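You operate a simulated robot arm through the tools that you are given. There is no shell and no other tool. Be economical: measure what you need, move in short steps, check, and stop when the job is done.

You are at the controls of a simulated two-armed robot. One attempt, no reset.

Task
Take the white kit card on the top of the steel table and put it away on the top of the green cabinet. Take the green block and put it on the top of the side table. Take the yellow-rimmed jar and put it on the top of the workbench. Take the green panel tag and put it in the small blue bucket. Take the black tie bundle and put it on the top of the green stand. Fetch the yellow padlock from the top of the yellow dryer and stand it on the top shelf of the dark grey rack. Press the bleed button three times. Take the green padlock and leave it on the shelf under the steel table. Fetch the blue tape roll from the top of the wooden table and set it on the top of the workbench. Put the grey drip cup in the front of the green good tray. Lift the dustbin lid open. Do these in any order. Set down upright: green block, yellow-rimmed jar, yellow padlock, grey drip cup.

It is judged by the outcome, as a careful person would: the job done as asked, and still so three seconds after it is handed in. It fails if anything else is knocked over, pushed out of place, dropped, spilled or broken. A push-on lid holds only when it is set on centred and level and pressed home; a screw cap is set on level and turned clockwise until tight.

Robot
Two 7-joint arms with two-finger parallel grippers on one trunk, on a base that drives. Base frame: it is fixed to the floor where the robot stands at the start and does not move with it; the origin is under the middle of the robot, x ahead of it, y to its left, z up; the surface under the hand at the start is at about z = 0.82. Readings come in m, degrees, newtons and seconds.
The left shoulder is at the start at [0.062, 0.197, 1.079], the right one opposite. With the tool pointing down near the work surface each hand reaches from about 0.3 to 0.72 m from the robot's upright axis, wherever it stands, measured 20 degrees to its own side. Places, roughly: black tie bundle (15x3x3 cm) [4.9, -2.2, 0.9]; bleed button [1.6, 3.5, 0.9]; blue tape roll (6x6x2 cm) [1.2, 4.5, 0.8]; dustbin lid [2.3, 6, 0.6]; front of the green good tray (14x13 cm) [1.64, 4.06, 0.8]; green block [1, -2.75, 0.75]; green padlock (4x2x9 cm) [1.3, 4.4, 0.8]; green panel tag [4.25, -1.25, 1.25]; grey drip cup (7x7x9 cm) [3, 6.2, 1.5]; shelf under the steel table [0.6, 0, 0.3]; small blue bucket (20x19x18 cm) [1.5, -2.5, 0.2]; top of the green cabinet [0.8, 6.1, 0.9]; top of the green stand [3, -0.8, 0.8]; top of the side table (66x12 cm) [4.88, -2.26, 0.84]; top of the workbench [1.3, -0.2, 0.8]; top shelf of the dark grey rack (15x178 cm) [2.16, -2.56, 0.62]; white kit card [0.5, 0, 0.75]; yellow padlock (4x2x9 cm) [3.6, 0.4, 1.1]; yellow-rimmed jar [2.5, -2.5, 0.75]. Payload 1.57 kg a hand.
Tool frame (each hand has its own): the origin (TCP) lies between the finger pads and is the grasp point; the fingertips stand 0.03 m ahead of it; z points along the fingers, y is the line along which they close. The gripper opens to 0.11 m. The fingers are 0.024 m wide and 0.012 m thick; the gripper's body (0.048 by 0.112 m) begins 0.078 m behind the TCP.
Orientation is told as [roll, pitch, yaw] about the base's x, y, z axes, in that order, counted from this pose: with the fingers straight down and closing along the base's y, the tool's x points along the base's -x, its y along +y and its z along -z.

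Tools
- The arms move only by the tool move_arm. It takes "left_increments", "right_increments" or both (then of equal length, played together; a hand with none holds still); each is a list of rows, each an object of numbers (a shift or turn left out is 0, a gripper value left out holds the last): "wx", "wy", "wz": the turn, a rotation vector about the base's x, y, z in rad; "dx", "dy", "dz": the shift along the base's x, y, z in m; "claw": the opening, from 0 (shut) to 1 (fully open). In form: [{"wx": .., "wy": .., "wz": .., "dx": .., "dy": .., "dz": .., "claw": ..}, ...]. A call has 1 to 10 rows; each row shifts and turns the commanded pose from where the row before left it. Rows are played at 5 a second. More than 0.05 m and 8.6 degrees between two rows, or a gripper value outside its range, and nothing of the call is played. A pose out of reach is approached as far as the arm can. The call stops where the force on the tool passes 40 N (or 10 N more than at its start, if that is more) or the arm is blocked; 0.2 s more then pass. The fingers move at their own pace (about 0.072 m/s each) and stop on an object; they squeeze with about 33 N. The grip force told is the motor's: it shows also when the fingers shut on nothing. Time passes only in rows, and 0.2 s behind the last, so rows that do not move let the fingers close. It gives the time, the measured TCP pose, the force on the tool (base axes), the opening and the grip force at its end, in the units of the frame above (readings bear some noise), with the torque about the TCP (base axes, N m) and any sound that the robot's microphone picked up.
- Cameras (640 x 400 px; columns grow to the right, rows downward): "scene" is now at [0.1023, 0.0225, 1.6574]; the picture's right is [0.26, -0.96, -0.00], its down [-0.87, -0.24, -0.44] and it looks along [0.43, 0.12, -0.90] (base axes); focal length 262 px, centre (320, 200). "left" rides on the left gripper at [0.07, -0.016, -0.141] in its tool frame; the picture's right is [0.23, 0.97, 0.00], its down [-0.85, 0.20, -0.48] and it looks along [-0.47, 0.11, 0.88] (tool axes); focal length 222 px, centre (320, 200). "right" rides on the right gripper at [0.07, 0.016, -0.141] in its tool frame; the picture's right is [-0.23, 0.97, 0.00], its down [-0.85, -0.20, -0.48] and it looks along [-0.47, -0.11, 0.88] (tool axes); focal length 222 px, centre (320, 200). There is no depth. A picture from a camera that has moved, and an enlarged one, comes with that camera's place and axes in the base frame and with its lens. The place of the scene camera against the robot may be out by one fixed shift of up to 0.025 m in any direction.
- get_image(camera): a new picture of that camera. It takes no simulated time.
- move_column(by): slides the trunk up (or, below 0, down) by that many m; the arms and the scene camera ride with it, the base frame stays. It gives what a move gives, with no picture.
- drive_base(legs): drives the robot by 1 to 6 legs, each [ahead, left, turn to the left] in m, m and degrees, along the robot's own axes; the way and the turn of a leg run together, so that a leg with both is an arc; at most 1.5 m and 180 degrees a leg. The arms and the cameras ride along, it lands a little off, and it stops where it bumps. It gives what a move gives.
- aim_head(pan, tilt): turns the head with the scene camera to pan (to the left, within 86 degrees either way) and tilt (down, from -29 to 69), counted from straight ahead of the robot. It gives what a move gives.
- inspect(camera, box): a new picture of the part [left, top, right, bottom] of that camera's present view, enlarged. It takes no simulated time.
- hand_in(): hands the job in; it is judged then, once.

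Go step by step. Nothing tells you exact positions but the pictures and the camera data: compare them with the known pose of the tool, close in by small moves and look again before you grip or let go. The budget is 525 turns and 318 pictures, counting those below and the enlarged ones. Unless the task says otherwise, let go and move clear before handing in.

The tools are called after ">>>" as a command line: name --argument value ..., lists and objects as JSON in quotes. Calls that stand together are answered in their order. move_arm: Moves the arms, as the interface text tells. Its arguments: {"type":"object","properties":{"left_increments":{"type":"array","items":{"type":"object","properties":{"wx":{"type":"number"},"wy":{"type":"number"},"wz":{"type":"number"},"dx":{"type":"number"},"dy":{"type":"number"},"dz":{"type":"number"},"claw":{"type":"number"}}}},"right_increments":{"type":"array","items":{"type":"object","properties":{"wx":{"type":"number"},"wy":{"type":"number"},"wz":{"type":"number"},"dx":{"type":"number"},"dy":{"type":"number"},"dz":{"type":"number"},"claw":{"type":"number"}}}}},"required":[]} The other tools are called the same way: move_column (by) slides the trunk up or down; drive_base (legs) drives the base; aim_head (pan, tilt) turns the head that bears the scene camera; get_image (camera) takes a picture; inspect (camera, box) takes an enlarged picture of a part of a camera's view; hand_in () hands the job in.

At the start:

```text
clock: 0.0
left_tcp_pos: [0.4208, 0.1628, 1.14]
left_ee_rot: [0.0, 0.1, 0.0]
left_ft_force: [0.4, 0.5, 0.1]
left_torque: [0.0, -0.01, 0.0]
left_finger_gap: 0.1099
left_finger_force: 0.1
right_tcp_pos: [0.3949, -0.2161, 1.1085]
right_ee_rot: [0.0, 0.1, 0.0]
right_ft_force: [-0.3, 0.0, 0.3]
right_torque: [0.0, 0.0, -0.03]
right_finger_gap: 0.1101
right_finger_force: 0.0
trunk travel left (down, up): [-0.675, 0.315]
robot x, y, heading: [0.0021, 0.0015, -0.0]
head pan, tilt: [15.2, 63.7]
```

scene: 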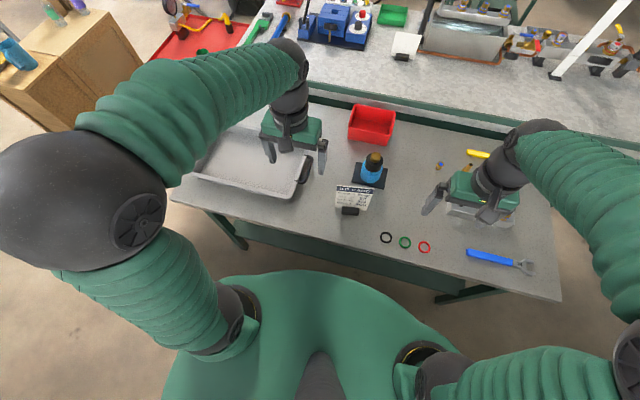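
right: 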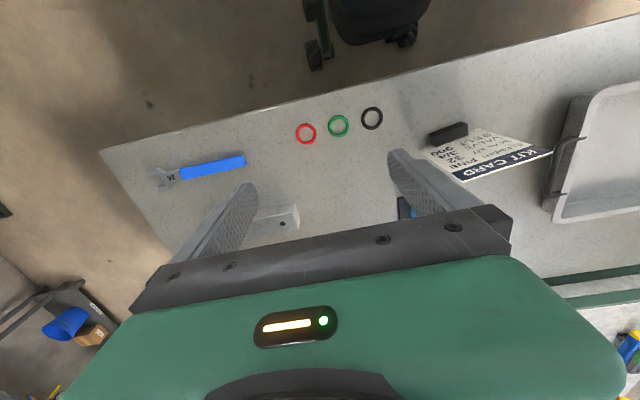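
left: 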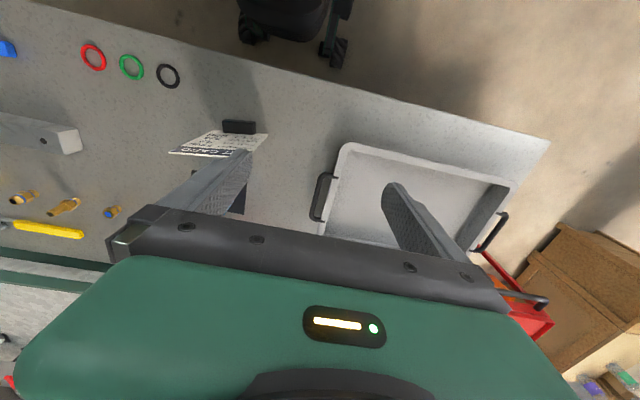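

I see the steel table ahead with the kit card standing in a small black foot near its middle. I'll take a closer look at it and look around with the head.

>>> inspect --camera "scene" --box '[260, 100, 480, 280]'

>>> aim_head --pan 0 --tilt 20

>>> get_image --camera "scene"

>>> aim_head --pan 80 --tilt 20

>>> get_image --camera "scene"

>>> aim_head --pan -80 --tilt 20

>>> get_image --camera "scene"

```text
2.22 times, centred on (370, 190) of scene
camera zoom: at [0.1023, 0.0225, 1.6574], right [0.26, -0.96, 0.0], down [-0.87, -0.24, -0.44], along [0.43, 0.12, -0.9], focal length 581 px, centre (209, 222)
```

zoom: 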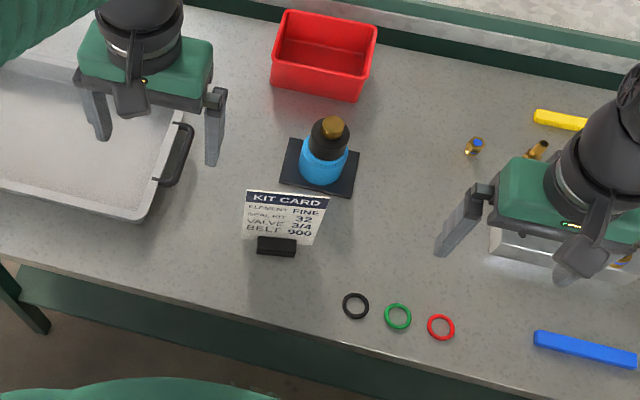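

```text
clock: 1.1
left_tcp_pos: [0.4191, 0.1621, 1.1421]
left_ee_rot: [0.0, 0.0, 0.0]
left_ft_force: [-0.4, 0.5, -0.2]
left_torque: [-0.02, -0.02, 0.02]
left_finger_gap: 0.1101
left_finger_force: 0.1
right_tcp_pos: [0.3956, -0.2155, 1.109]
right_ee_rot: [0.1, 0.1, 0.1]
right_ft_force: [-0.1, -0.3, 1.6]
right_torque: [-0.03, 0.01, -0.01]
right_finger_gap: 0.1101
right_finger_force: 0.0
trunk travel left (down, up): [-0.675, 0.315]
robot x, y, heading: [-0.0039, 0.0004, -0.1]
head pan, tilt: [0.0, 20.0]
```

```text
313 pictures are left
camera scene: at [0.1354, 0.0062, 1.7195], right [0.0, -1.0, 0.0], down [-0.34, 0.0, -0.94], along [0.94, 0.0, -0.34], focal length 262 px, centre (320, 200)
```

scene: 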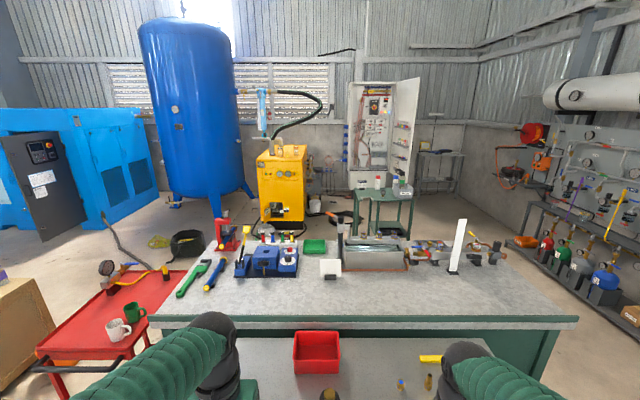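

```text
clock: 2.6
left_tcp_pos: [0.4202, 0.1627, 1.1408]
left_ee_rot: [0.0, 0.0, -0.1]
left_ft_force: [-0.7, 1.5, 1.5]
left_torque: [0.01, -0.01, 0.0]
left_finger_gap: 0.1099
left_finger_force: 0.1
right_tcp_pos: [0.3958, -0.2156, 1.1083]
right_ee_rot: [0.1, -0.1, 0.1]
right_ft_force: [-0.5, -0.4, 0.2]
right_torque: [-0.02, 0.0, 0.0]
right_finger_gap: 0.11
right_finger_force: 0.0
trunk travel left (down, up): [-0.675, 0.315]
robot x, y, heading: [-0.0036, -0.0033, -0.1]
head pan, tilt: [80.0, 20.0]
```

```text
312 pictures are left
camera scene: at [0.0584, 0.0979, 1.7198], right [0.98, -0.17, 0.0], down [-0.06, -0.34, -0.94], along [0.16, 0.93, -0.34], focal length 262 px, centre (320, 200)
```

scene: 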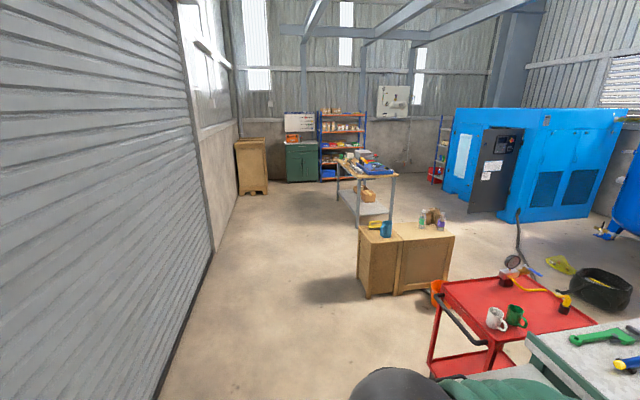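

```text
clock: 5.1
left_tcp_pos: [0.4196, 0.1623, 1.1407]
left_ee_rot: [0.1, 0.0, 0.0]
left_ft_force: [0.5, -0.2, 0.6]
left_torque: [0.01, 0.0, -0.04]
left_finger_gap: 0.1101
left_finger_force: 0.1
right_tcp_pos: [0.3953, -0.2141, 1.1079]
right_ee_rot: [0.0, 0.0, -0.1]
right_ft_force: [0.1, -0.2, -0.1]
right_torque: [0.01, 0.0, 0.01]
right_finger_gap: 0.11
right_finger_force: 0.1
trunk travel left (down, up): [-0.675, 0.315]
robot x, y, heading: [0.0007, -0.0022, 0.4]
head pan, tilt: [-80.0, 20.0]
```

```text
311 pictures are left
camera scene: at [0.0584, -0.0856, 1.7197], right [-0.98, -0.17, 0.0], down [-0.06, 0.34, -0.94], along [0.16, -0.93, -0.34], focal length 262 px, centre (320, 200)
```

scene: 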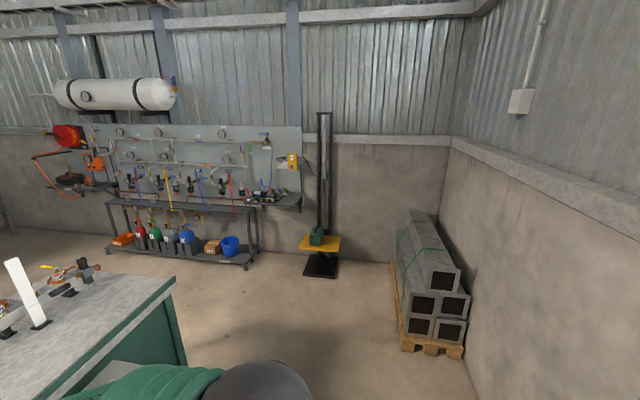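

The kit card stands upright in a foot at about (0.52, 0.02) on the steel table, facing me. I'll bring the left hand above it, turned so that the fingers close along x.

>>> move_arm --left_increments '[{"wz": -0.15, "dx": 0.01, "dy": -0.014}, {"wz": -0.15, "dx": 0.01, "dy": -0.014}, {"wz": -0.15, "dx": 0.01, "dy": -0.014}, {"wz": -0.15, "dx": 0.01, "dy": -0.014}, {"wz": -0.15, "dx": 0.01, "dy": -0.014}, {"wz": -0.15, "dx": 0.01, "dy": -0.014}, {"wz": -0.15, "dx": 0.01, "dy": -0.014}, {"wz": -0.15, "dx": 0.01, "dy": -0.014}, {"wz": -0.15, "dx": 0.01, "dy": -0.014}, {"wz": -0.15, "dx": 0.01, "dy": -0.014}]'

>>> aim_head --pan 0 --tilt 60

>>> get_image --camera "scene"

>>> get_image --camera "left"

```text
clock: 7.3
left_tcp_pos: [0.5201, 0.0224, 1.1418]
left_ee_rot: [-0.1, 0.1, -86.0]
left_ft_force: [0.7, -0.8, 0.1]
left_torque: [-0.01, -0.01, -0.01]
left_finger_gap: 0.1102
left_finger_force: 0.0
right_tcp_pos: [0.3945, -0.2172, 1.1071]
right_ee_rot: [0.0, 0.1, 0.0]
right_ft_force: [-0.4, -0.2, -1.1]
right_torque: [-0.03, 0.01, -0.03]
right_finger_gap: 0.1098
right_finger_force: 0.1
trunk travel left (down, up): [-0.675, 0.315]
robot x, y, heading: [0.0002, -0.0002, 0.3]
head pan, tilt: [-80.0, 20.0]
```

```text
clock: 8.8
left_tcp_pos: [0.5189, 0.0227, 1.1421]
left_ee_rot: [0.0, -0.1, -85.8]
left_ft_force: [0.5, 0.1, 0.9]
left_torque: [0.0, 0.04, -0.01]
left_finger_gap: 0.11
left_finger_force: 0.0
right_tcp_pos: [0.3943, -0.2156, 1.108]
right_ee_rot: [0.0, -0.1, 0.0]
right_ft_force: [0.0, 0.1, -0.4]
right_torque: [0.0, 0.04, 0.02]
right_finger_gap: 0.1099
right_finger_force: 0.1
trunk travel left (down, up): [-0.675, 0.315]
robot x, y, heading: [0.0008, 0.0014, 0.2]
head pan, tilt: [0.0, 60.0]
```

```text
310 pictures are left
camera scene: at [0.1094, 0.0054, 1.6615], right [0.0, -1.0, 0.0], down [-0.87, 0.0, -0.5], along [0.5, 0.0, -0.87], focal length 262 px, centre (320, 200)
```

scene: 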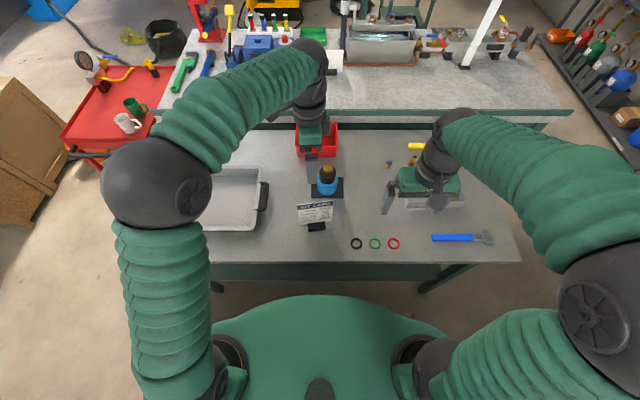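

```text
309 pictures are left
camera left: at [0.4989, 0.0901, 1.2833], right [0.95, 0.3, 0.0], down [0.26, -0.84, 0.48], along [0.14, -0.46, -0.88], focal length 222 px, centre (320, 200)
```

left: 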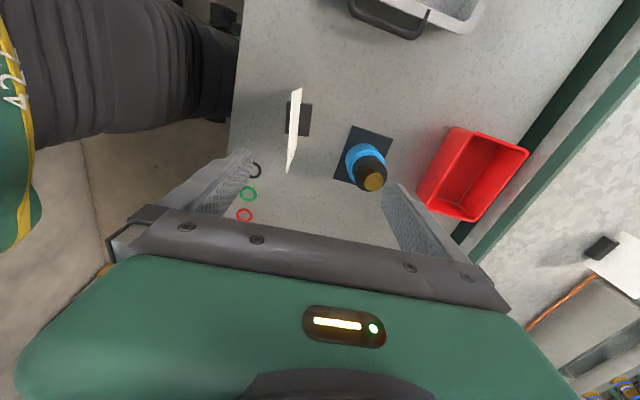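

The two views agree on a card foot at about (0.48, 0.01), table at z≈0.82, card about 12 cm wide and its top near z 0.95. I'll line up and drop to just above the card.

>>> move_arm --left_increments '[{"wz": 0.08, "dx": -0.02, "dy": -0.006, "dz": -0.03}, {"dx": -0.019, "dy": -0.006, "dz": -0.04}, {"dz": -0.05}]'

>>> get_image --camera "left"

>>> inspect --camera "scene" --box '[240, 100, 400, 250]'

```text
clock: 9.6
left_tcp_pos: [0.485, 0.0088, 1.0236]
left_ee_rot: [-0.2, 0.0, -81.3]
left_ft_force: [-0.7, -0.2, -0.8]
left_torque: [-0.04, 0.01, 0.0]
left_finger_gap: 0.1102
left_finger_force: 0.1
right_tcp_pos: [0.3955, -0.2163, 1.1063]
right_ee_rot: [-0.1, 0.1, -0.1]
right_ft_force: [0.5, 0.5, 0.3]
right_torque: [-0.03, 0.01, 0.01]
right_finger_gap: 0.1102
right_finger_force: 0.0
trunk travel left (down, up): [-0.675, 0.315]
robot x, y, heading: [-0.0011, -0.0033, 0.0]
head pan, tilt: [0.0, 60.0]
```

```text
308 pictures are left
camera left: at [0.4594, 0.0759, 1.164], right [0.93, 0.37, 0.0], down [0.33, -0.81, 0.48], along [0.18, -0.44, -0.88], focal length 222 px, centre (320, 200)
```

left: 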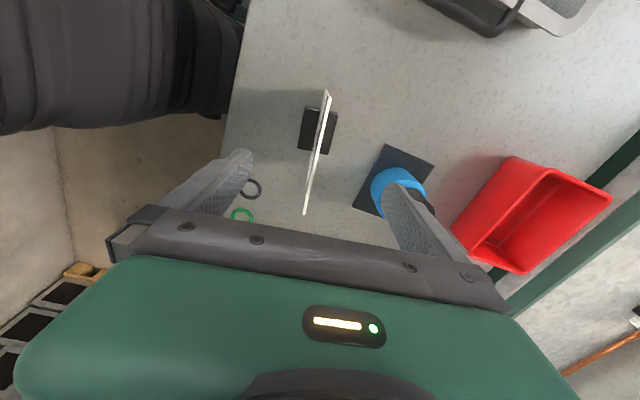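

```text
2.67 times, centred on (320, 175) of scene
camera zoom: at [0.1122, 0.0052, 1.6613], right [0.0, -1.0, 0.0], down [-0.87, 0.0, -0.5], along [0.5, 0.0, -0.87], focal length 698 px, centre (320, 267)
```

zoom: 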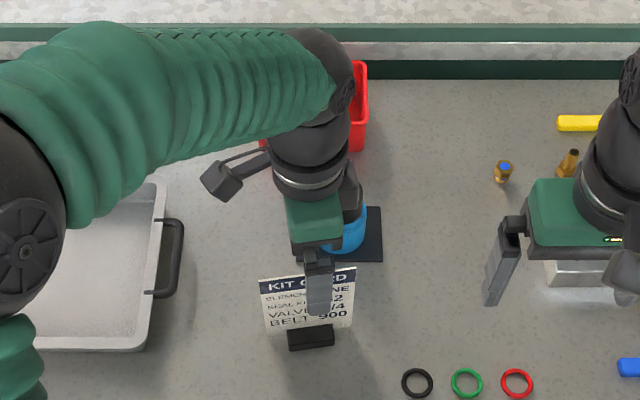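

The card sits between the fingers with its top edge near z 0.93 and the bottle clear of the front finger. I'll go down and close.

>>> move_arm --left_increments '[{"dy": -0.003, "dz": -0.04, "claw": 0.85}, {"dy": -0.003, "dz": -0.04}, {"dz": -0.045}, {"claw": 0.0}, {}, {}, {}]'

>>> get_image --camera "left"

```text
clock: 11.2
left_tcp_pos: [0.478, 0.0035, 0.8984]
left_ee_rot: [0.0, -0.1, -81.2]
left_ft_force: [0.9, -0.3, 5.2]
left_torque: [-0.05, -0.11, 0.03]
left_finger_gap: 0.0029
left_finger_force: 24.2
right_tcp_pos: [0.3946, -0.2168, 1.1081]
right_ee_rot: [0.0, 0.0, 0.0]
right_ft_force: [-0.6, -0.4, -0.2]
right_torque: [-0.03, 0.02, 0.04]
right_finger_gap: 0.1101
right_finger_force: 0.0
trunk travel left (down, up): [-0.675, 0.315]
robot x, y, heading: [0.0014, -0.0009, 0.1]
head pan, tilt: [0.0, 60.0]
```

```text
306 pictures are left
camera left: at [0.4524, 0.0695, 1.0389], right [0.93, 0.37, 0.0], down [0.33, -0.81, 0.48], along [0.18, -0.44, -0.88], focal length 222 px, centre (320, 200)
```

left: 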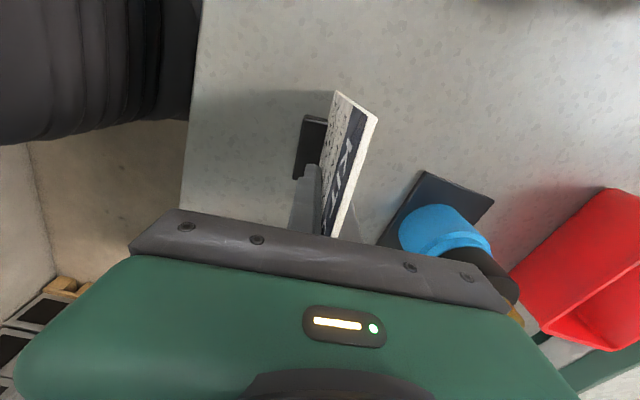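

The card is gripped (gap 3 mm). I'll lift it and check.

>>> move_arm --left_increments '[{"dz": 0.02}, {"dz": 0.03}, {"dz": 0.05}, {"dz": 0.05}, {"dz": 0.05}]'

>>> get_image --camera "left"

>>> get_image --camera "scene"

```text
clock: 12.4
left_tcp_pos: [0.48, 0.0058, 1.0939]
left_ee_rot: [0.0, 0.0, -81.3]
left_ft_force: [0.2, -0.1, -1.6]
left_torque: [-0.02, 0.01, 0.05]
left_finger_gap: 0.0028
left_finger_force: 24.1
right_tcp_pos: [0.3939, -0.216, 1.109]
right_ee_rot: [0.0, 0.0, 0.0]
right_ft_force: [-0.5, -0.6, 0.1]
right_torque: [0.0, -0.02, 0.02]
right_finger_gap: 0.1098
right_finger_force: 0.0
trunk travel left (down, up): [-0.675, 0.315]
robot x, y, heading: [-0.0015, -0.0018, 0.2]
head pan, tilt: [0.0, 60.0]
```

```text
305 pictures are left
camera left: at [0.4544, 0.0724, 1.2364], right [0.93, 0.37, 0.0], down [0.33, -0.82, 0.48], along [0.18, -0.44, -0.88], focal length 222 px, centre (320, 200)
```

left: 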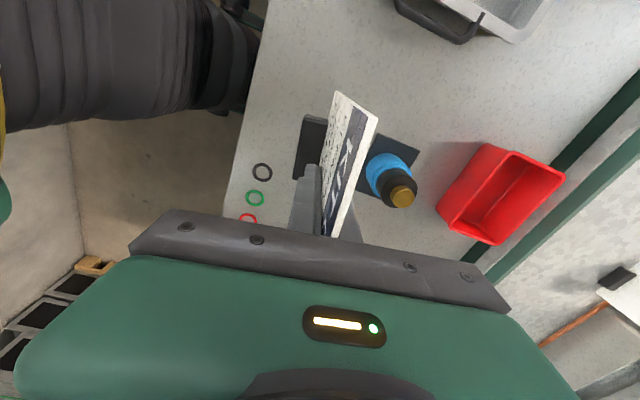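

```text
304 pictures are left
camera scene: at [0.1075, 0.0056, 1.6615], right [0.0, -1.0, 0.0], down [-0.87, 0.0, -0.5], along [0.5, 0.0, -0.87], focal length 262 px, centre (320, 200)
```

scene: 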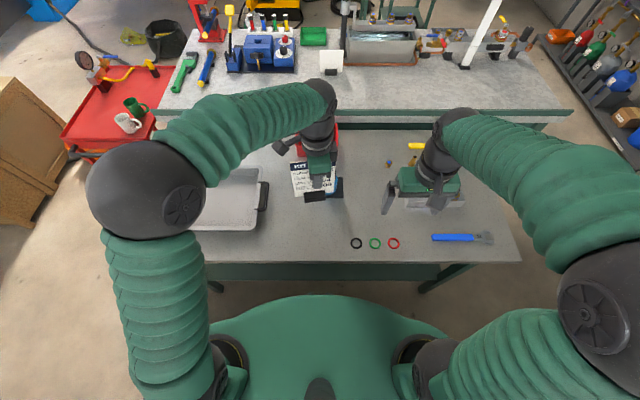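

The card and foot hang from the left hand. I'll tuck the hand in, back off, turn left and drive up the corridor toward the green cabinet.

>>> move_arm --left_increments '[{"dx": -0.02, "dy": 0.03, "dz": 0.02}, {"dx": -0.02, "dy": 0.03, "dz": 0.02}, {"dx": -0.02, "dy": 0.03}, {"dx": -0.02, "dy": 0.03}, {"dx": -0.02, "dy": 0.03}]'

>>> drive_base --legs '[[-0.25, 0, 0], [0, 0, 90], [1.5, 0, 0], [1.5, 0, 0]]'

>>> aim_head --pan 0 --tilt 20

>>> get_image --camera "scene"

>>> get_image --camera "left"

```text
clock: 13.6
left_tcp_pos: [0.3797, 0.1568, 1.1369]
left_ee_rot: [0.0, -0.1, -81.4]
left_ft_force: [-0.6, -0.1, -1.5]
left_torque: [-0.04, -0.04, 0.0]
left_finger_gap: 0.0029
left_finger_force: 24.5
right_tcp_pos: [0.3924, -0.2162, 1.1085]
right_ee_rot: [0.0, -0.1, 0.0]
right_ft_force: [-0.2, 0.7, 0.1]
right_torque: [-0.04, 0.0, -0.02]
right_finger_gap: 0.11
right_finger_force: 0.0
trunk travel left (down, up): [-0.675, 0.315]
robot x, y, heading: [0.0008, -0.0005, -0.1]
head pan, tilt: [0.0, 60.0]
```

```text
clock: 33.6
left_tcp_pos: [-0.5858, 3.413, 1.1365]
left_ee_rot: [0.0, 0.0, 11.6]
left_ft_force: [0.0, -0.2, -0.9]
left_torque: [-0.04, 0.02, -0.03]
left_finger_gap: 0.0028
left_finger_force: 24.0
right_tcp_pos: [-0.2164, 3.4452, 1.1071]
right_ee_rot: [0.0, 0.0, 93.0]
right_ft_force: [-0.1, -0.6, 0.8]
right_torque: [-0.01, -0.04, -0.02]
right_finger_gap: 0.1099
right_finger_force: 0.1
trunk travel left (down, up): [-0.675, 0.315]
robot x, y, heading: [-0.4112, 3.0405, 93.2]
head pan, tilt: [0.0, 60.0]
```

```text
clock: 34.7
left_tcp_pos: [-0.5851, 3.4134, 1.1354]
left_ee_rot: [0.0, 0.0, 11.7]
left_ft_force: [0.8, -0.4, -1.3]
left_torque: [0.01, -0.06, 0.01]
left_finger_gap: 0.0024
left_finger_force: 24.5
right_tcp_pos: [-0.2157, 3.4461, 1.1088]
right_ee_rot: [0.0, 0.0, 93.0]
right_ft_force: [-0.5, 0.1, -0.8]
right_torque: [0.01, -0.01, 0.01]
right_finger_gap: 0.1098
right_finger_force: 0.1
trunk travel left (down, up): [-0.675, 0.315]
robot x, y, heading: [-0.4106, 3.0404, 93.1]
head pan, tilt: [0.0, 20.0]
```

```text
303 pictures are left
camera scene: at [-0.4079, 3.1724, 1.7196], right [1.0, 0.05, 0.0], down [0.02, -0.34, -0.94], along [-0.05, 0.94, -0.34], focal length 262 px, centre (320, 200)
```

scene: 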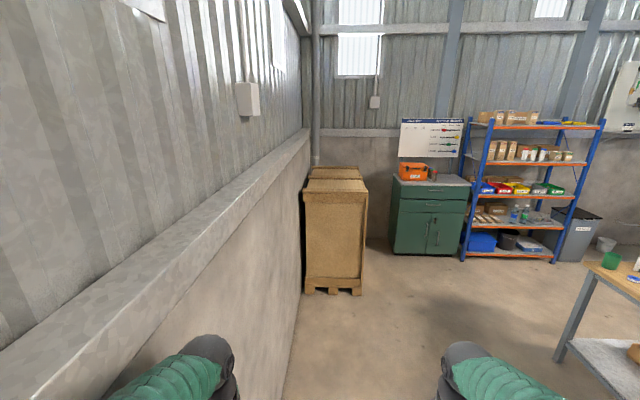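

```text
302 pictures are left
camera left: at [-0.6506, 3.3821, 1.2776], right [-0.42, 0.91, 0.0], down [0.8, 0.37, 0.48], along [0.43, 0.2, -0.88], focal length 222 px, centre (320, 200)
```

left: 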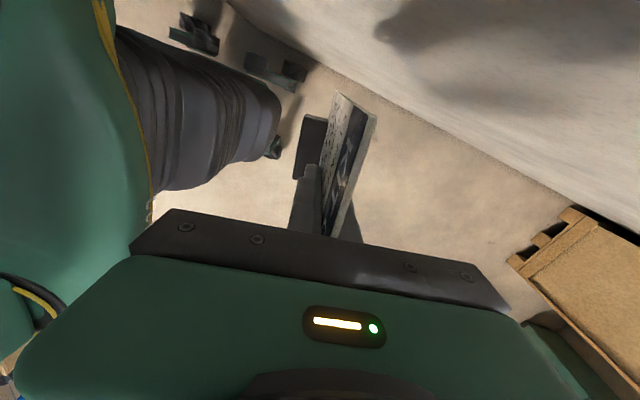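

I'm in the corridor at (-0.41, 3.04). The green cabinet is ahead to the right, with a free spot on the right half of its top; I'll drive diagonally to it, passing left of the wooden table.

>>> drive_base --legs '[[0, 0, -3], [0.98, -0.455, 0], [0.98, -0.455, 0]]'

>>> get_image --camera "scene"

```text
clock: 45.7
left_tcp_pos: [0.3628, 5.3553, 1.1373]
left_ee_rot: [0.0, 0.0, 8.6]
left_ft_force: [-0.4, -0.7, -0.9]
left_torque: [0.01, -0.05, -0.01]
left_finger_gap: 0.0026
left_finger_force: 24.0
right_tcp_pos: [0.7334, 5.3689, 1.109]
right_ee_rot: [0.0, 0.0, 90.0]
right_ft_force: [0.3, 0.3, 0.5]
right_torque: [0.01, 0.02, -0.01]
right_finger_gap: 0.1099
right_finger_force: 0.1
trunk travel left (down, up): [-0.675, 0.315]
robot x, y, heading: [0.5144, 4.9761, 89.7]
head pan, tilt: [0.0, 20.0]
```

```text
301 pictures are left
camera scene: at [0.5267, 5.1059, 1.7197], right [1.0, 0.0, 0.0], down [0.0, -0.34, -0.94], along [0.0, 0.94, -0.34], focal length 262 px, centre (320, 200)
```

scene: 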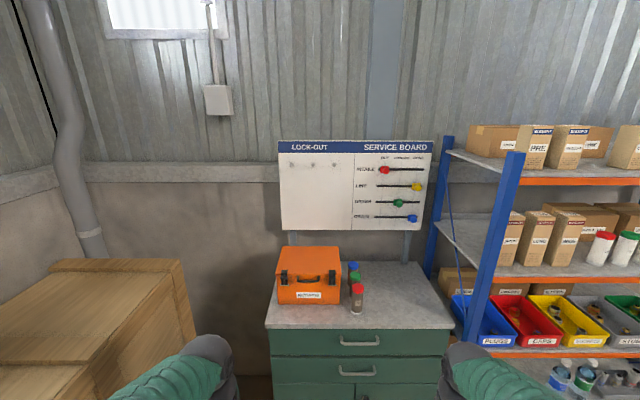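

The cabinet top spans x 0.32–1.05 with its front at y≈5.9; the free spot is around (0.85, 6.02). I'll move closer, keeping the right hand clear of the shelf rack.

>>> drive_base --legs '[[0.42, -0.27, 0]]'

>>> aim_head --pan -5 --tilt 50

>>> get_image --camera "scene"

>>> get_image --camera "right"

```text
clock: 48.6
left_tcp_pos: [0.6212, 5.7634, 1.1361]
left_ee_rot: [0.0, -0.2, 9.4]
left_ft_force: [0.2, -0.2, -1.6]
left_torque: [-0.01, -0.02, 0.0]
left_finger_gap: 0.003
left_finger_force: 24.4
right_tcp_pos: [0.9923, 5.7801, 1.1101]
right_ee_rot: [-0.2, 0.0, 90.6]
right_ft_force: [-0.6, 0.1, -0.6]
right_torque: [0.0, -0.03, 0.02]
right_finger_gap: 0.1098
right_finger_force: 0.0
trunk travel left (down, up): [-0.675, 0.315]
robot x, y, heading: [0.7847, 5.3895, 90.4]
head pan, tilt: [0.0, 20.0]
```

```text
clock: 49.6
left_tcp_pos: [0.6227, 5.7645, 1.1364]
left_ee_rot: [0.1, 0.0, 9.3]
left_ft_force: [0.0, 1.6, -1.5]
left_torque: [0.01, -0.02, 0.01]
left_finger_gap: 0.0027
left_finger_force: 24.1
right_tcp_pos: [0.9953, 5.7816, 1.1089]
right_ee_rot: [0.0, 0.0, 90.5]
right_ft_force: [-1.4, 0.2, 0.6]
right_torque: [-0.01, -0.02, 0.01]
right_finger_gap: 0.1099
right_finger_force: 0.0
trunk travel left (down, up): [-0.675, 0.315]
robot x, y, heading: [0.7856, 5.3879, 90.5]
head pan, tilt: [-5.0, 50.0]
```

```text
300 pictures are left
camera scene: at [0.7979, 5.5016, 1.6741], right [1.0, -0.08, 0.0], down [-0.06, -0.76, -0.64], along [0.05, 0.64, -0.77], focal length 262 px, centre (320, 200)
```

scene: 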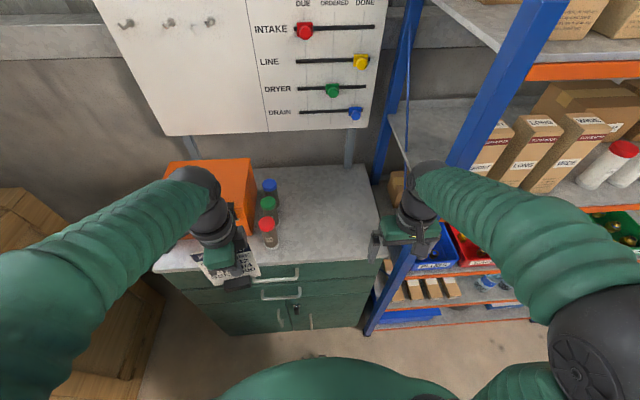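

```text
299 pictures are left
camera right: at [0.9781, 5.7118, 1.2505], right [-0.98, 0.22, 0.0], down [0.19, 0.86, 0.48], along [0.1, 0.47, -0.88], focal length 222 px, centre (320, 200)
```

right: 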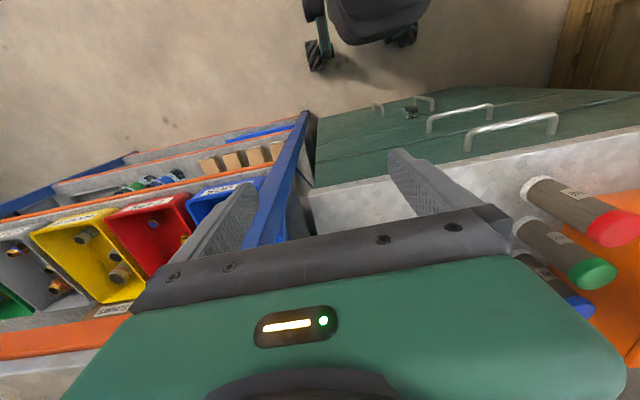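

The free patch is right of the cups. I'll pull the right hand up and back out of the way, and carry the card up and over to (0.85, 6.03).

>>> move_arm --left_increments '[{"dz": 0.04}, {"dz": 0.03}, {"dx": 0.028, "dy": 0.033}, {"dx": 0.028, "dy": 0.033}, {"dx": 0.028, "dy": 0.033}, {"dx": 0.028, "dy": 0.033}, {"dx": 0.028, "dy": 0.033}, {"dx": 0.028, "dy": 0.033}, {"dx": 0.028, "dy": 0.033}, {"dx": 0.03, "dy": 0.034}]' --right_increments '[{"dy": -0.03, "dz": 0.03}, {"dy": -0.03, "dz": 0.03}, {"dz": 0.03}, {}, {}, {}, {}, {}, {}, {}]'

>>> get_image --camera "scene"

>>> get_image --camera "left"

```text
clock: 51.8
left_tcp_pos: [0.8121, 5.9654, 1.1932]
left_ee_rot: [0.0, 0.0, 9.3]
left_ft_force: [-0.1, -0.9, -1.4]
left_torque: [-0.02, 0.04, -0.03]
left_finger_gap: 0.0029
left_finger_force: 23.9
left hand out of reach, approached as far as the arm can: row 9, 10
right_tcp_pos: [0.9917, 5.7208, 1.1956]
right_ee_rot: [0.1, -0.1, 90.6]
right_ft_force: [-0.8, -0.6, -0.6]
right_torque: [-0.01, -0.01, 0.01]
right_finger_gap: 0.1101
right_finger_force: 0.1
trunk travel left (down, up): [-0.675, 0.315]
robot x, y, heading: [0.7819, 5.3865, 90.6]
head pan, tilt: [-5.0, 50.0]
```

```text
298 pictures are left
camera scene: at [0.7996, 5.501, 1.6741], right [1.0, -0.08, 0.0], down [-0.06, -0.76, -0.64], along [0.05, 0.64, -0.77], focal length 262 px, centre (320, 200)
```

scene: 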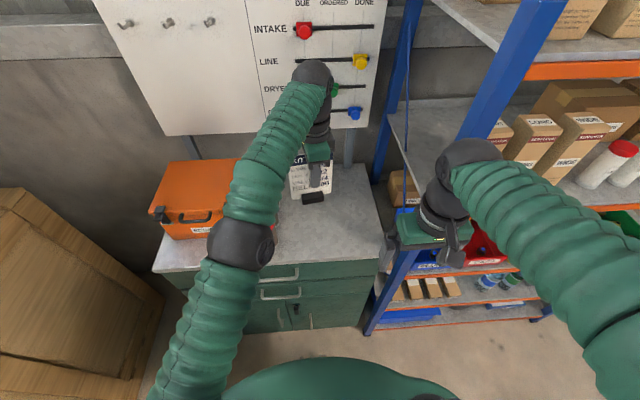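

```text
297 pictures are left
camera left: at [0.7466, 5.9365, 1.3344], right [-0.38, 0.92, 0.0], down [0.81, 0.34, 0.48], along [0.44, 0.18, -0.88], focal length 222 px, centre (320, 200)
```

left: 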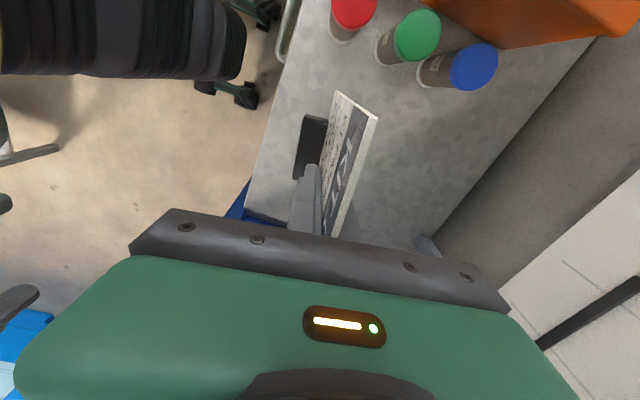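

The card is over the free patch. I'll lower and watch how far forward the hand gets.

>>> move_arm --left_increments '[{"dz": -0.04}, {"dz": -0.04}, {"dz": -0.04}, {"dy": 0.02}]'

>>> get_image --camera "left"

>>> inspect --camera "scene" --box '[220, 100, 400, 280]'

```text
clock: 52.8
left_tcp_pos: [0.8128, 5.9832, 1.0709]
left_ee_rot: [-0.1, 0.2, 9.4]
left_ft_force: [0.7, 0.4, -0.8]
left_torque: [0.02, 0.02, 0.01]
left_finger_gap: 0.0025
left_finger_force: 24.1
right_tcp_pos: [0.9938, 5.7226, 1.195]
right_ee_rot: [0.1, 0.0, 90.6]
right_ft_force: [0.8, -0.2, -0.5]
right_torque: [0.0, 0.01, 0.0]
right_finger_gap: 0.1099
right_finger_force: 0.1
trunk travel left (down, up): [-0.675, 0.315]
robot x, y, heading: [0.7839, 5.3846, 90.4]
head pan, tilt: [-5.0, 50.0]
```

```text
296 pictures are left
camera left: at [0.7465, 5.9559, 1.2108], right [-0.38, 0.92, 0.0], down [0.81, 0.34, 0.48], along [0.44, 0.18, -0.88], focal length 222 px, centre (320, 200)
```

left: 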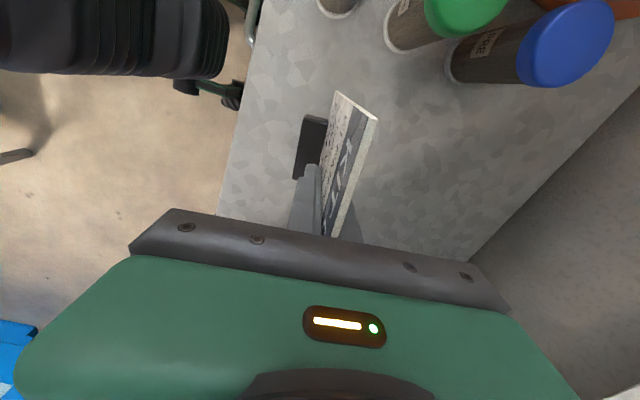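

```text
2.22 times, centred on (310, 190) of scene
camera zoom: at [0.8, 5.5036, 1.6739], right [1.0, -0.08, 0.0], down [-0.06, -0.77, -0.64], along [0.05, 0.64, -0.77], focal length 581 px, centre (342, 222)
```

zoom: 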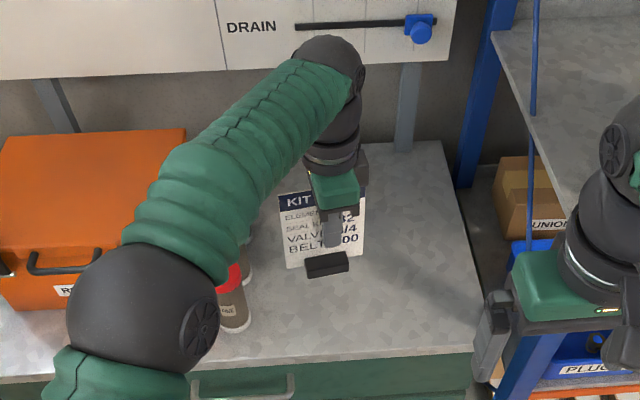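

The foot is about 9 cm inside the front edge (y≈5.88). I'll ease forward and lower until it touches.

>>> move_arm --left_increments '[{"dy": 0.03, "dz": -0.03}, {"dz": -0.03}, {"dz": -0.01}, {"dz": -0.007}, {"dz": -0.007}]'

>>> inspect --camera "scene" --box '[220, 100, 400, 280]'

```text
clock: 54.1
left_tcp_pos: [0.8143, 6.0142, 0.998]
left_ee_rot: [0.9, -0.4, 9.4]
left_ft_force: [-1.9, -9.4, 28.7]
left_torque: [-1.66, 0.79, 0.12]
left_finger_gap: 0.003
left_finger_force: 24.5
right_tcp_pos: [0.9938, 5.7183, 1.1962]
right_ee_rot: [0.1, -0.1, 90.7]
right_ft_force: [-0.3, 1.0, -0.2]
right_torque: [-0.05, 0.02, 0.0]
right_finger_gap: 0.1097
right_finger_force: 0.1
trunk travel left (down, up): [-0.675, 0.315]
robot x, y, heading: [0.7832, 5.385, 90.7]
head pan, tilt: [-5.0, 50.0]
stopped in row 5 (left hand): the force on the tool passed its limit at 44 N (the readings are from after the stop); the commanded pose is now the measured one
```

```text
2.22 times, centred on (310, 190) of scene
camera zoom: at [0.7997, 5.4969, 1.6746], right [1.0, -0.08, 0.0], down [-0.06, -0.76, -0.64], along [0.05, 0.64, -0.77], focal length 581 px, centre (342, 222)
```

zoom: 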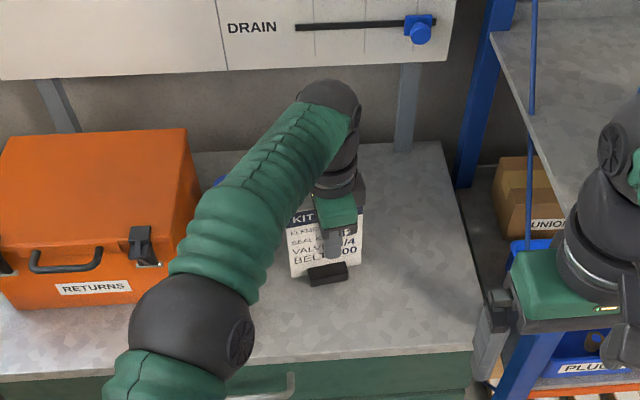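

It's in contact. I'll relieve the pressure slightly, open, and lift away.

>>> move_arm --left_increments '[{"dz": 0.004}, {"claw": 0.3}, {"claw": 0.6}, {"dz": 0.04}, {"dz": 0.05}, {"dz": 0.05}, {"dz": 0.05}]'

>>> inspect --camera "scene" --box '[220, 100, 400, 280]'

>>> get_image --camera "left"

```text
clock: 55.7
left_tcp_pos: [0.7957, 5.9858, 1.1687]
left_ee_rot: [0.8, -0.3, 9.5]
left_ft_force: [-0.6, 0.1, 0.9]
left_torque: [0.0, 0.0, 0.03]
left_finger_gap: 0.0659
left_finger_force: 0.0
left hand out of reach, approached as far as the arm can: row 5, 6, 7
right_tcp_pos: [0.9937, 5.7204, 1.1957]
right_ee_rot: [0.1, 0.0, 90.6]
right_ft_force: [0.1, 0.1, -0.2]
right_torque: [0.04, -0.01, 0.02]
right_finger_gap: 0.1103
right_finger_force: 0.2
trunk travel left (down, up): [-0.675, 0.315]
robot x, y, heading: [0.7837, 5.3872, 90.7]
head pan, tilt: [-5.0, 50.0]
```

```text
2.22 times, centred on (310, 190) of scene
camera zoom: at [0.7996, 5.5011, 1.674], right [1.0, -0.08, 0.0], down [-0.06, -0.76, -0.64], along [0.05, 0.64, -0.77], focal length 581 px, centre (342, 222)
```

zoom: 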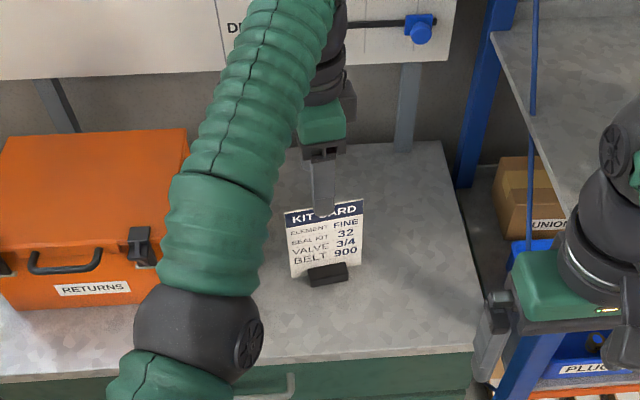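

```text
292 pictures are left
camera left: at [0.7301, 5.9562, 1.309], right [-0.38, 0.92, 0.01], down [0.81, 0.33, 0.49], along [0.44, 0.2, -0.87], focal length 222 px, centre (320, 200)
```

left: 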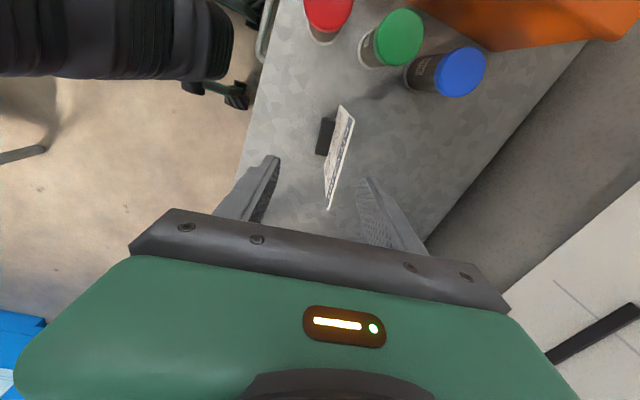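

The card stands on the cabinet. I'll retract the left hand, back off, and look toward the dustbin and the drip cup.

>>> move_arm --left_increments '[{"dx": -0.02, "dy": -0.03, "claw": 1, "wz": 0.14}, {"dx": -0.02, "dy": -0.03, "wz": 0.14}, {"dx": -0.02, "dy": -0.03, "wz": 0.14}, {"dx": -0.02, "dy": -0.03, "wz": 0.14}, {"dx": -0.02, "dy": -0.03, "wz": 0.14}, {"dx": -0.02, "dy": -0.03, "wz": 0.14}, {"dx": -0.02, "dy": -0.02, "wz": 0.14}, {"wz": 0.14}, {"wz": 0.14}, {"wz": 0.14}]'

>>> drive_base --legs '[[-0.35, 0, 0], [0, -0.9, 0]]'

>>> aim_head --pan -25 --tilt 25

>>> get_image --camera "scene"

```text
clock: 57.9
left_tcp_pos: [0.7306, 5.9782, 1.2272]
left_ee_rot: [0.8, 0.0, 85.8]
left_ft_force: [0.4, 0.6, -0.6]
left_torque: [0.0, 0.01, -0.01]
left_finger_gap: 0.11
left_finger_force: 0.1
left hand out of reach, approached as far as the arm can: row 1, 2, 3, 4, 5, 6, 7
right_tcp_pos: [0.9934, 5.7222, 1.1958]
right_ee_rot: [0.0, 0.1, 90.6]
right_ft_force: [0.2, 1.1, -0.2]
right_torque: [0.01, 0.02, 0.02]
right_finger_gap: 0.11
right_finger_force: 0.0
trunk travel left (down, up): [-0.675, 0.315]
robot x, y, heading: [0.7842, 5.3846, 90.7]
head pan, tilt: [-5.0, 50.0]
```

```text
clock: 64.5
left_tcp_pos: [1.6379, 5.6358, 1.2272]
left_ee_rot: [0.7, 0.1, 85.6]
left_ft_force: [1.2, 0.7, -0.6]
left_torque: [0.01, 0.0, -0.01]
left_finger_gap: 0.1102
left_finger_force: 0.1
right_tcp_pos: [1.9009, 5.3787, 1.197]
right_ee_rot: [-0.1, 0.0, 90.6]
right_ft_force: [-0.1, -0.7, -0.6]
right_torque: [0.04, -0.07, 0.0]
right_finger_gap: 0.1099
right_finger_force: 0.0
trunk travel left (down, up): [-0.675, 0.315]
robot x, y, heading: [1.6908, 5.0405, 90.4]
head pan, tilt: [-5.0, 50.0]
```

```text
clock: 65.4
left_tcp_pos: [1.6413, 5.6327, 1.2277]
left_ee_rot: [0.8, 0.1, 85.6]
left_ft_force: [-0.2, 0.4, 0.8]
left_torque: [0.01, -0.01, -0.01]
left_finger_gap: 0.1099
left_finger_force: 0.2
right_tcp_pos: [1.9032, 5.3777, 1.1971]
right_ee_rot: [-0.1, -0.1, 90.8]
right_ft_force: [0.1, 0.3, 0.7]
right_torque: [0.0, 0.01, 0.0]
right_finger_gap: 0.1104
right_finger_force: 0.0
trunk travel left (down, up): [-0.675, 0.315]
robot x, y, heading: [1.6948, 5.0434, 90.8]
head pan, tilt: [-25.0, 25.0]
```

```text
291 pictures are left
camera scene: at [1.7411, 5.166, 1.7114], right [0.91, -0.41, 0.0], down [-0.17, -0.39, -0.91], along [0.37, 0.82, -0.43], focal length 262 px, centre (320, 200)
```

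scene: 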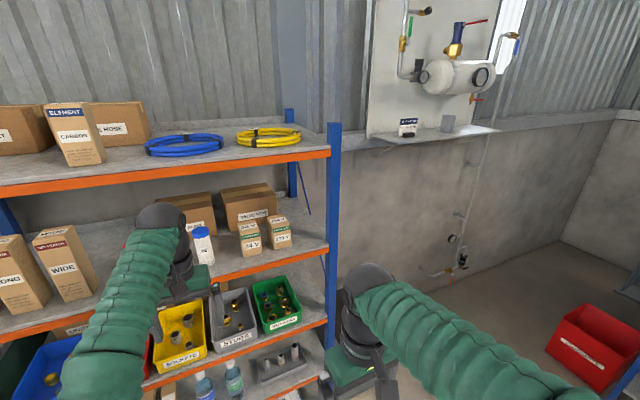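

The drip cup stands on a wall ledge near (2.96, 6.2, 1.45). I'll retract the left hand properly and look at the bin, which is hidden behind the right arm.

>>> move_arm --left_increments '[{"dy": -0.04, "dx": -0.02, "dz": -0.01}, {"dy": -0.04, "dx": -0.02, "wz": 0.08, "wx": -0.014, "dz": -0.02}, {"dy": -0.04, "dx": -0.02, "dz": -0.02}, {"dy": -0.04, "dx": -0.02, "dz": -0.02}, {"dy": -0.03, "dx": -0.02}]'

>>> drive_base --legs '[[-0.15, -0.35, 0]]'

>>> aim_head --pan -10 --tilt 35

>>> get_image --camera "scene"

```text
clock: 66.6
left_tcp_pos: [1.5388, 5.4379, 1.1582]
left_ee_rot: [0.6, 0.8, 90.2]
left_ft_force: [-0.3, -0.7, 0.1]
left_torque: [0.01, -0.07, -0.03]
left_finger_gap: 0.11
left_finger_force: 0.1
right_tcp_pos: [1.9018, 5.3755, 1.1968]
right_ee_rot: [0.0, -0.2, 90.6]
right_ft_force: [-0.9, 0.1, 0.0]
right_torque: [0.01, 0.02, 0.05]
right_finger_gap: 0.1102
right_finger_force: 0.1
trunk travel left (down, up): [-0.675, 0.315]
robot x, y, heading: [1.6962, 5.0445, 90.5]
head pan, tilt: [-25.0, 25.0]
```

```text
clock: 69.0
left_tcp_pos: [1.8829, 5.2939, 1.1571]
left_ee_rot: [0.5, 1.0, 90.7]
left_ft_force: [-0.9, 0.4, 0.0]
left_torque: [0.0, -0.03, -0.01]
left_finger_gap: 0.11
left_finger_force: 0.1
right_tcp_pos: [2.2466, 5.2354, 1.1973]
right_ee_rot: [0.0, 0.0, 91.2]
right_ft_force: [-0.6, -0.1, 0.8]
right_torque: [0.01, -0.03, -0.02]
right_finger_gap: 0.11
right_finger_force: 0.0
trunk travel left (down, up): [-0.675, 0.315]
robot x, y, heading: [2.0402, 4.8986, 91.2]
head pan, tilt: [-25.0, 25.0]
```

```text
clock: 69.8
left_tcp_pos: [1.8843, 5.2939, 1.1578]
left_ee_rot: [0.7, 0.9, 90.6]
left_ft_force: [0.3, -0.4, -0.6]
left_torque: [-0.01, -0.03, -0.02]
left_finger_gap: 0.1098
left_finger_force: 0.0
right_tcp_pos: [2.2482, 5.2334, 1.1965]
right_ee_rot: [0.0, 0.0, 91.2]
right_ft_force: [-0.1, 0.1, 0.0]
right_torque: [-0.03, 0.0, 0.0]
right_finger_gap: 0.1098
right_finger_force: 0.1
trunk travel left (down, up): [-0.675, 0.315]
robot x, y, heading: [2.045, 4.8987, 91.2]
head pan, tilt: [-10.0, 35.0]
```

```text
290 pictures are left
camera scene: at [2.0639, 5.0233, 1.6959], right [0.99, -0.15, 0.0], down [-0.09, -0.57, -0.82], along [0.13, 0.81, -0.57], focal length 262 px, centre (320, 200)
```

scene: 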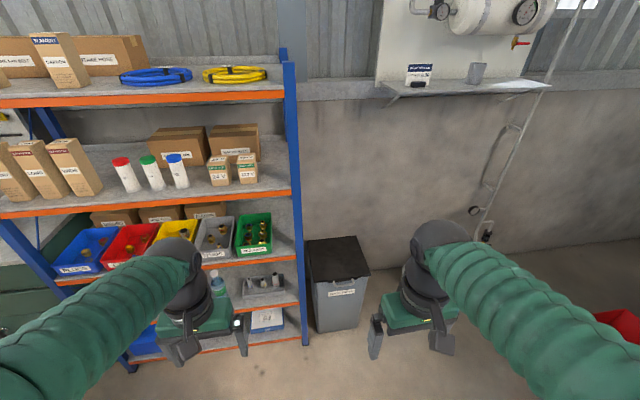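

>>> inspect --camera "scene" --box '[290, 220, 390, 340]'

>>> inspect --camera "scene" --box '[380, 40, 560, 120]'

```text
3.33 times, centred on (340, 280) of scene
camera zoom: at [2.0639, 5.0233, 1.6959], right [0.99, -0.15, 0.0], down [-0.09, -0.57, -0.82], along [0.13, 0.81, -0.57], focal length 872 px, centre (253, -67)
```

zoom: 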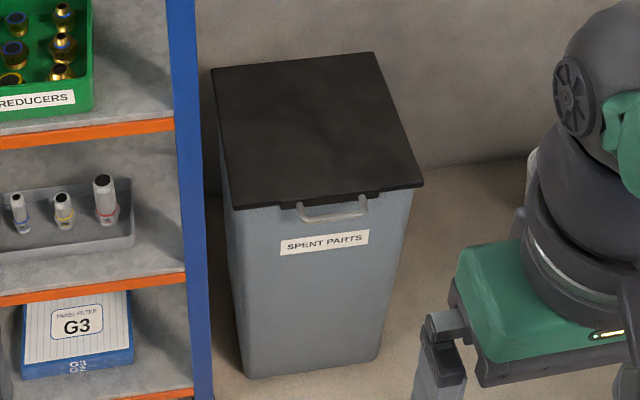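

```text
3.56 times, centred on (470, 80) of scene
camera zoom: at [2.0639, 5.0233, 1.6959], right [0.99, -0.15, 0.0], down [-0.09, -0.57, -0.82], along [0.13, 0.81, -0.57], focal length 930 px, centre (-213, 627)
```

zoom: 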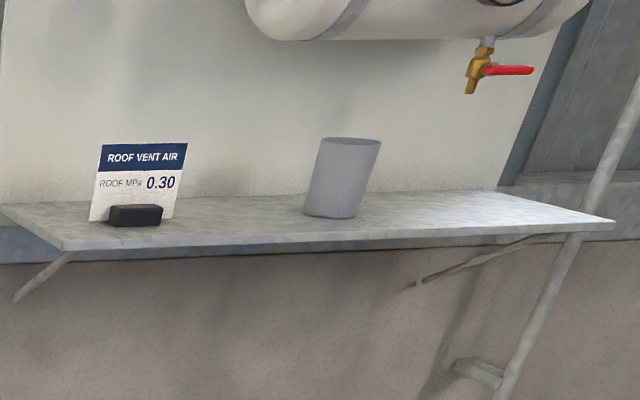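

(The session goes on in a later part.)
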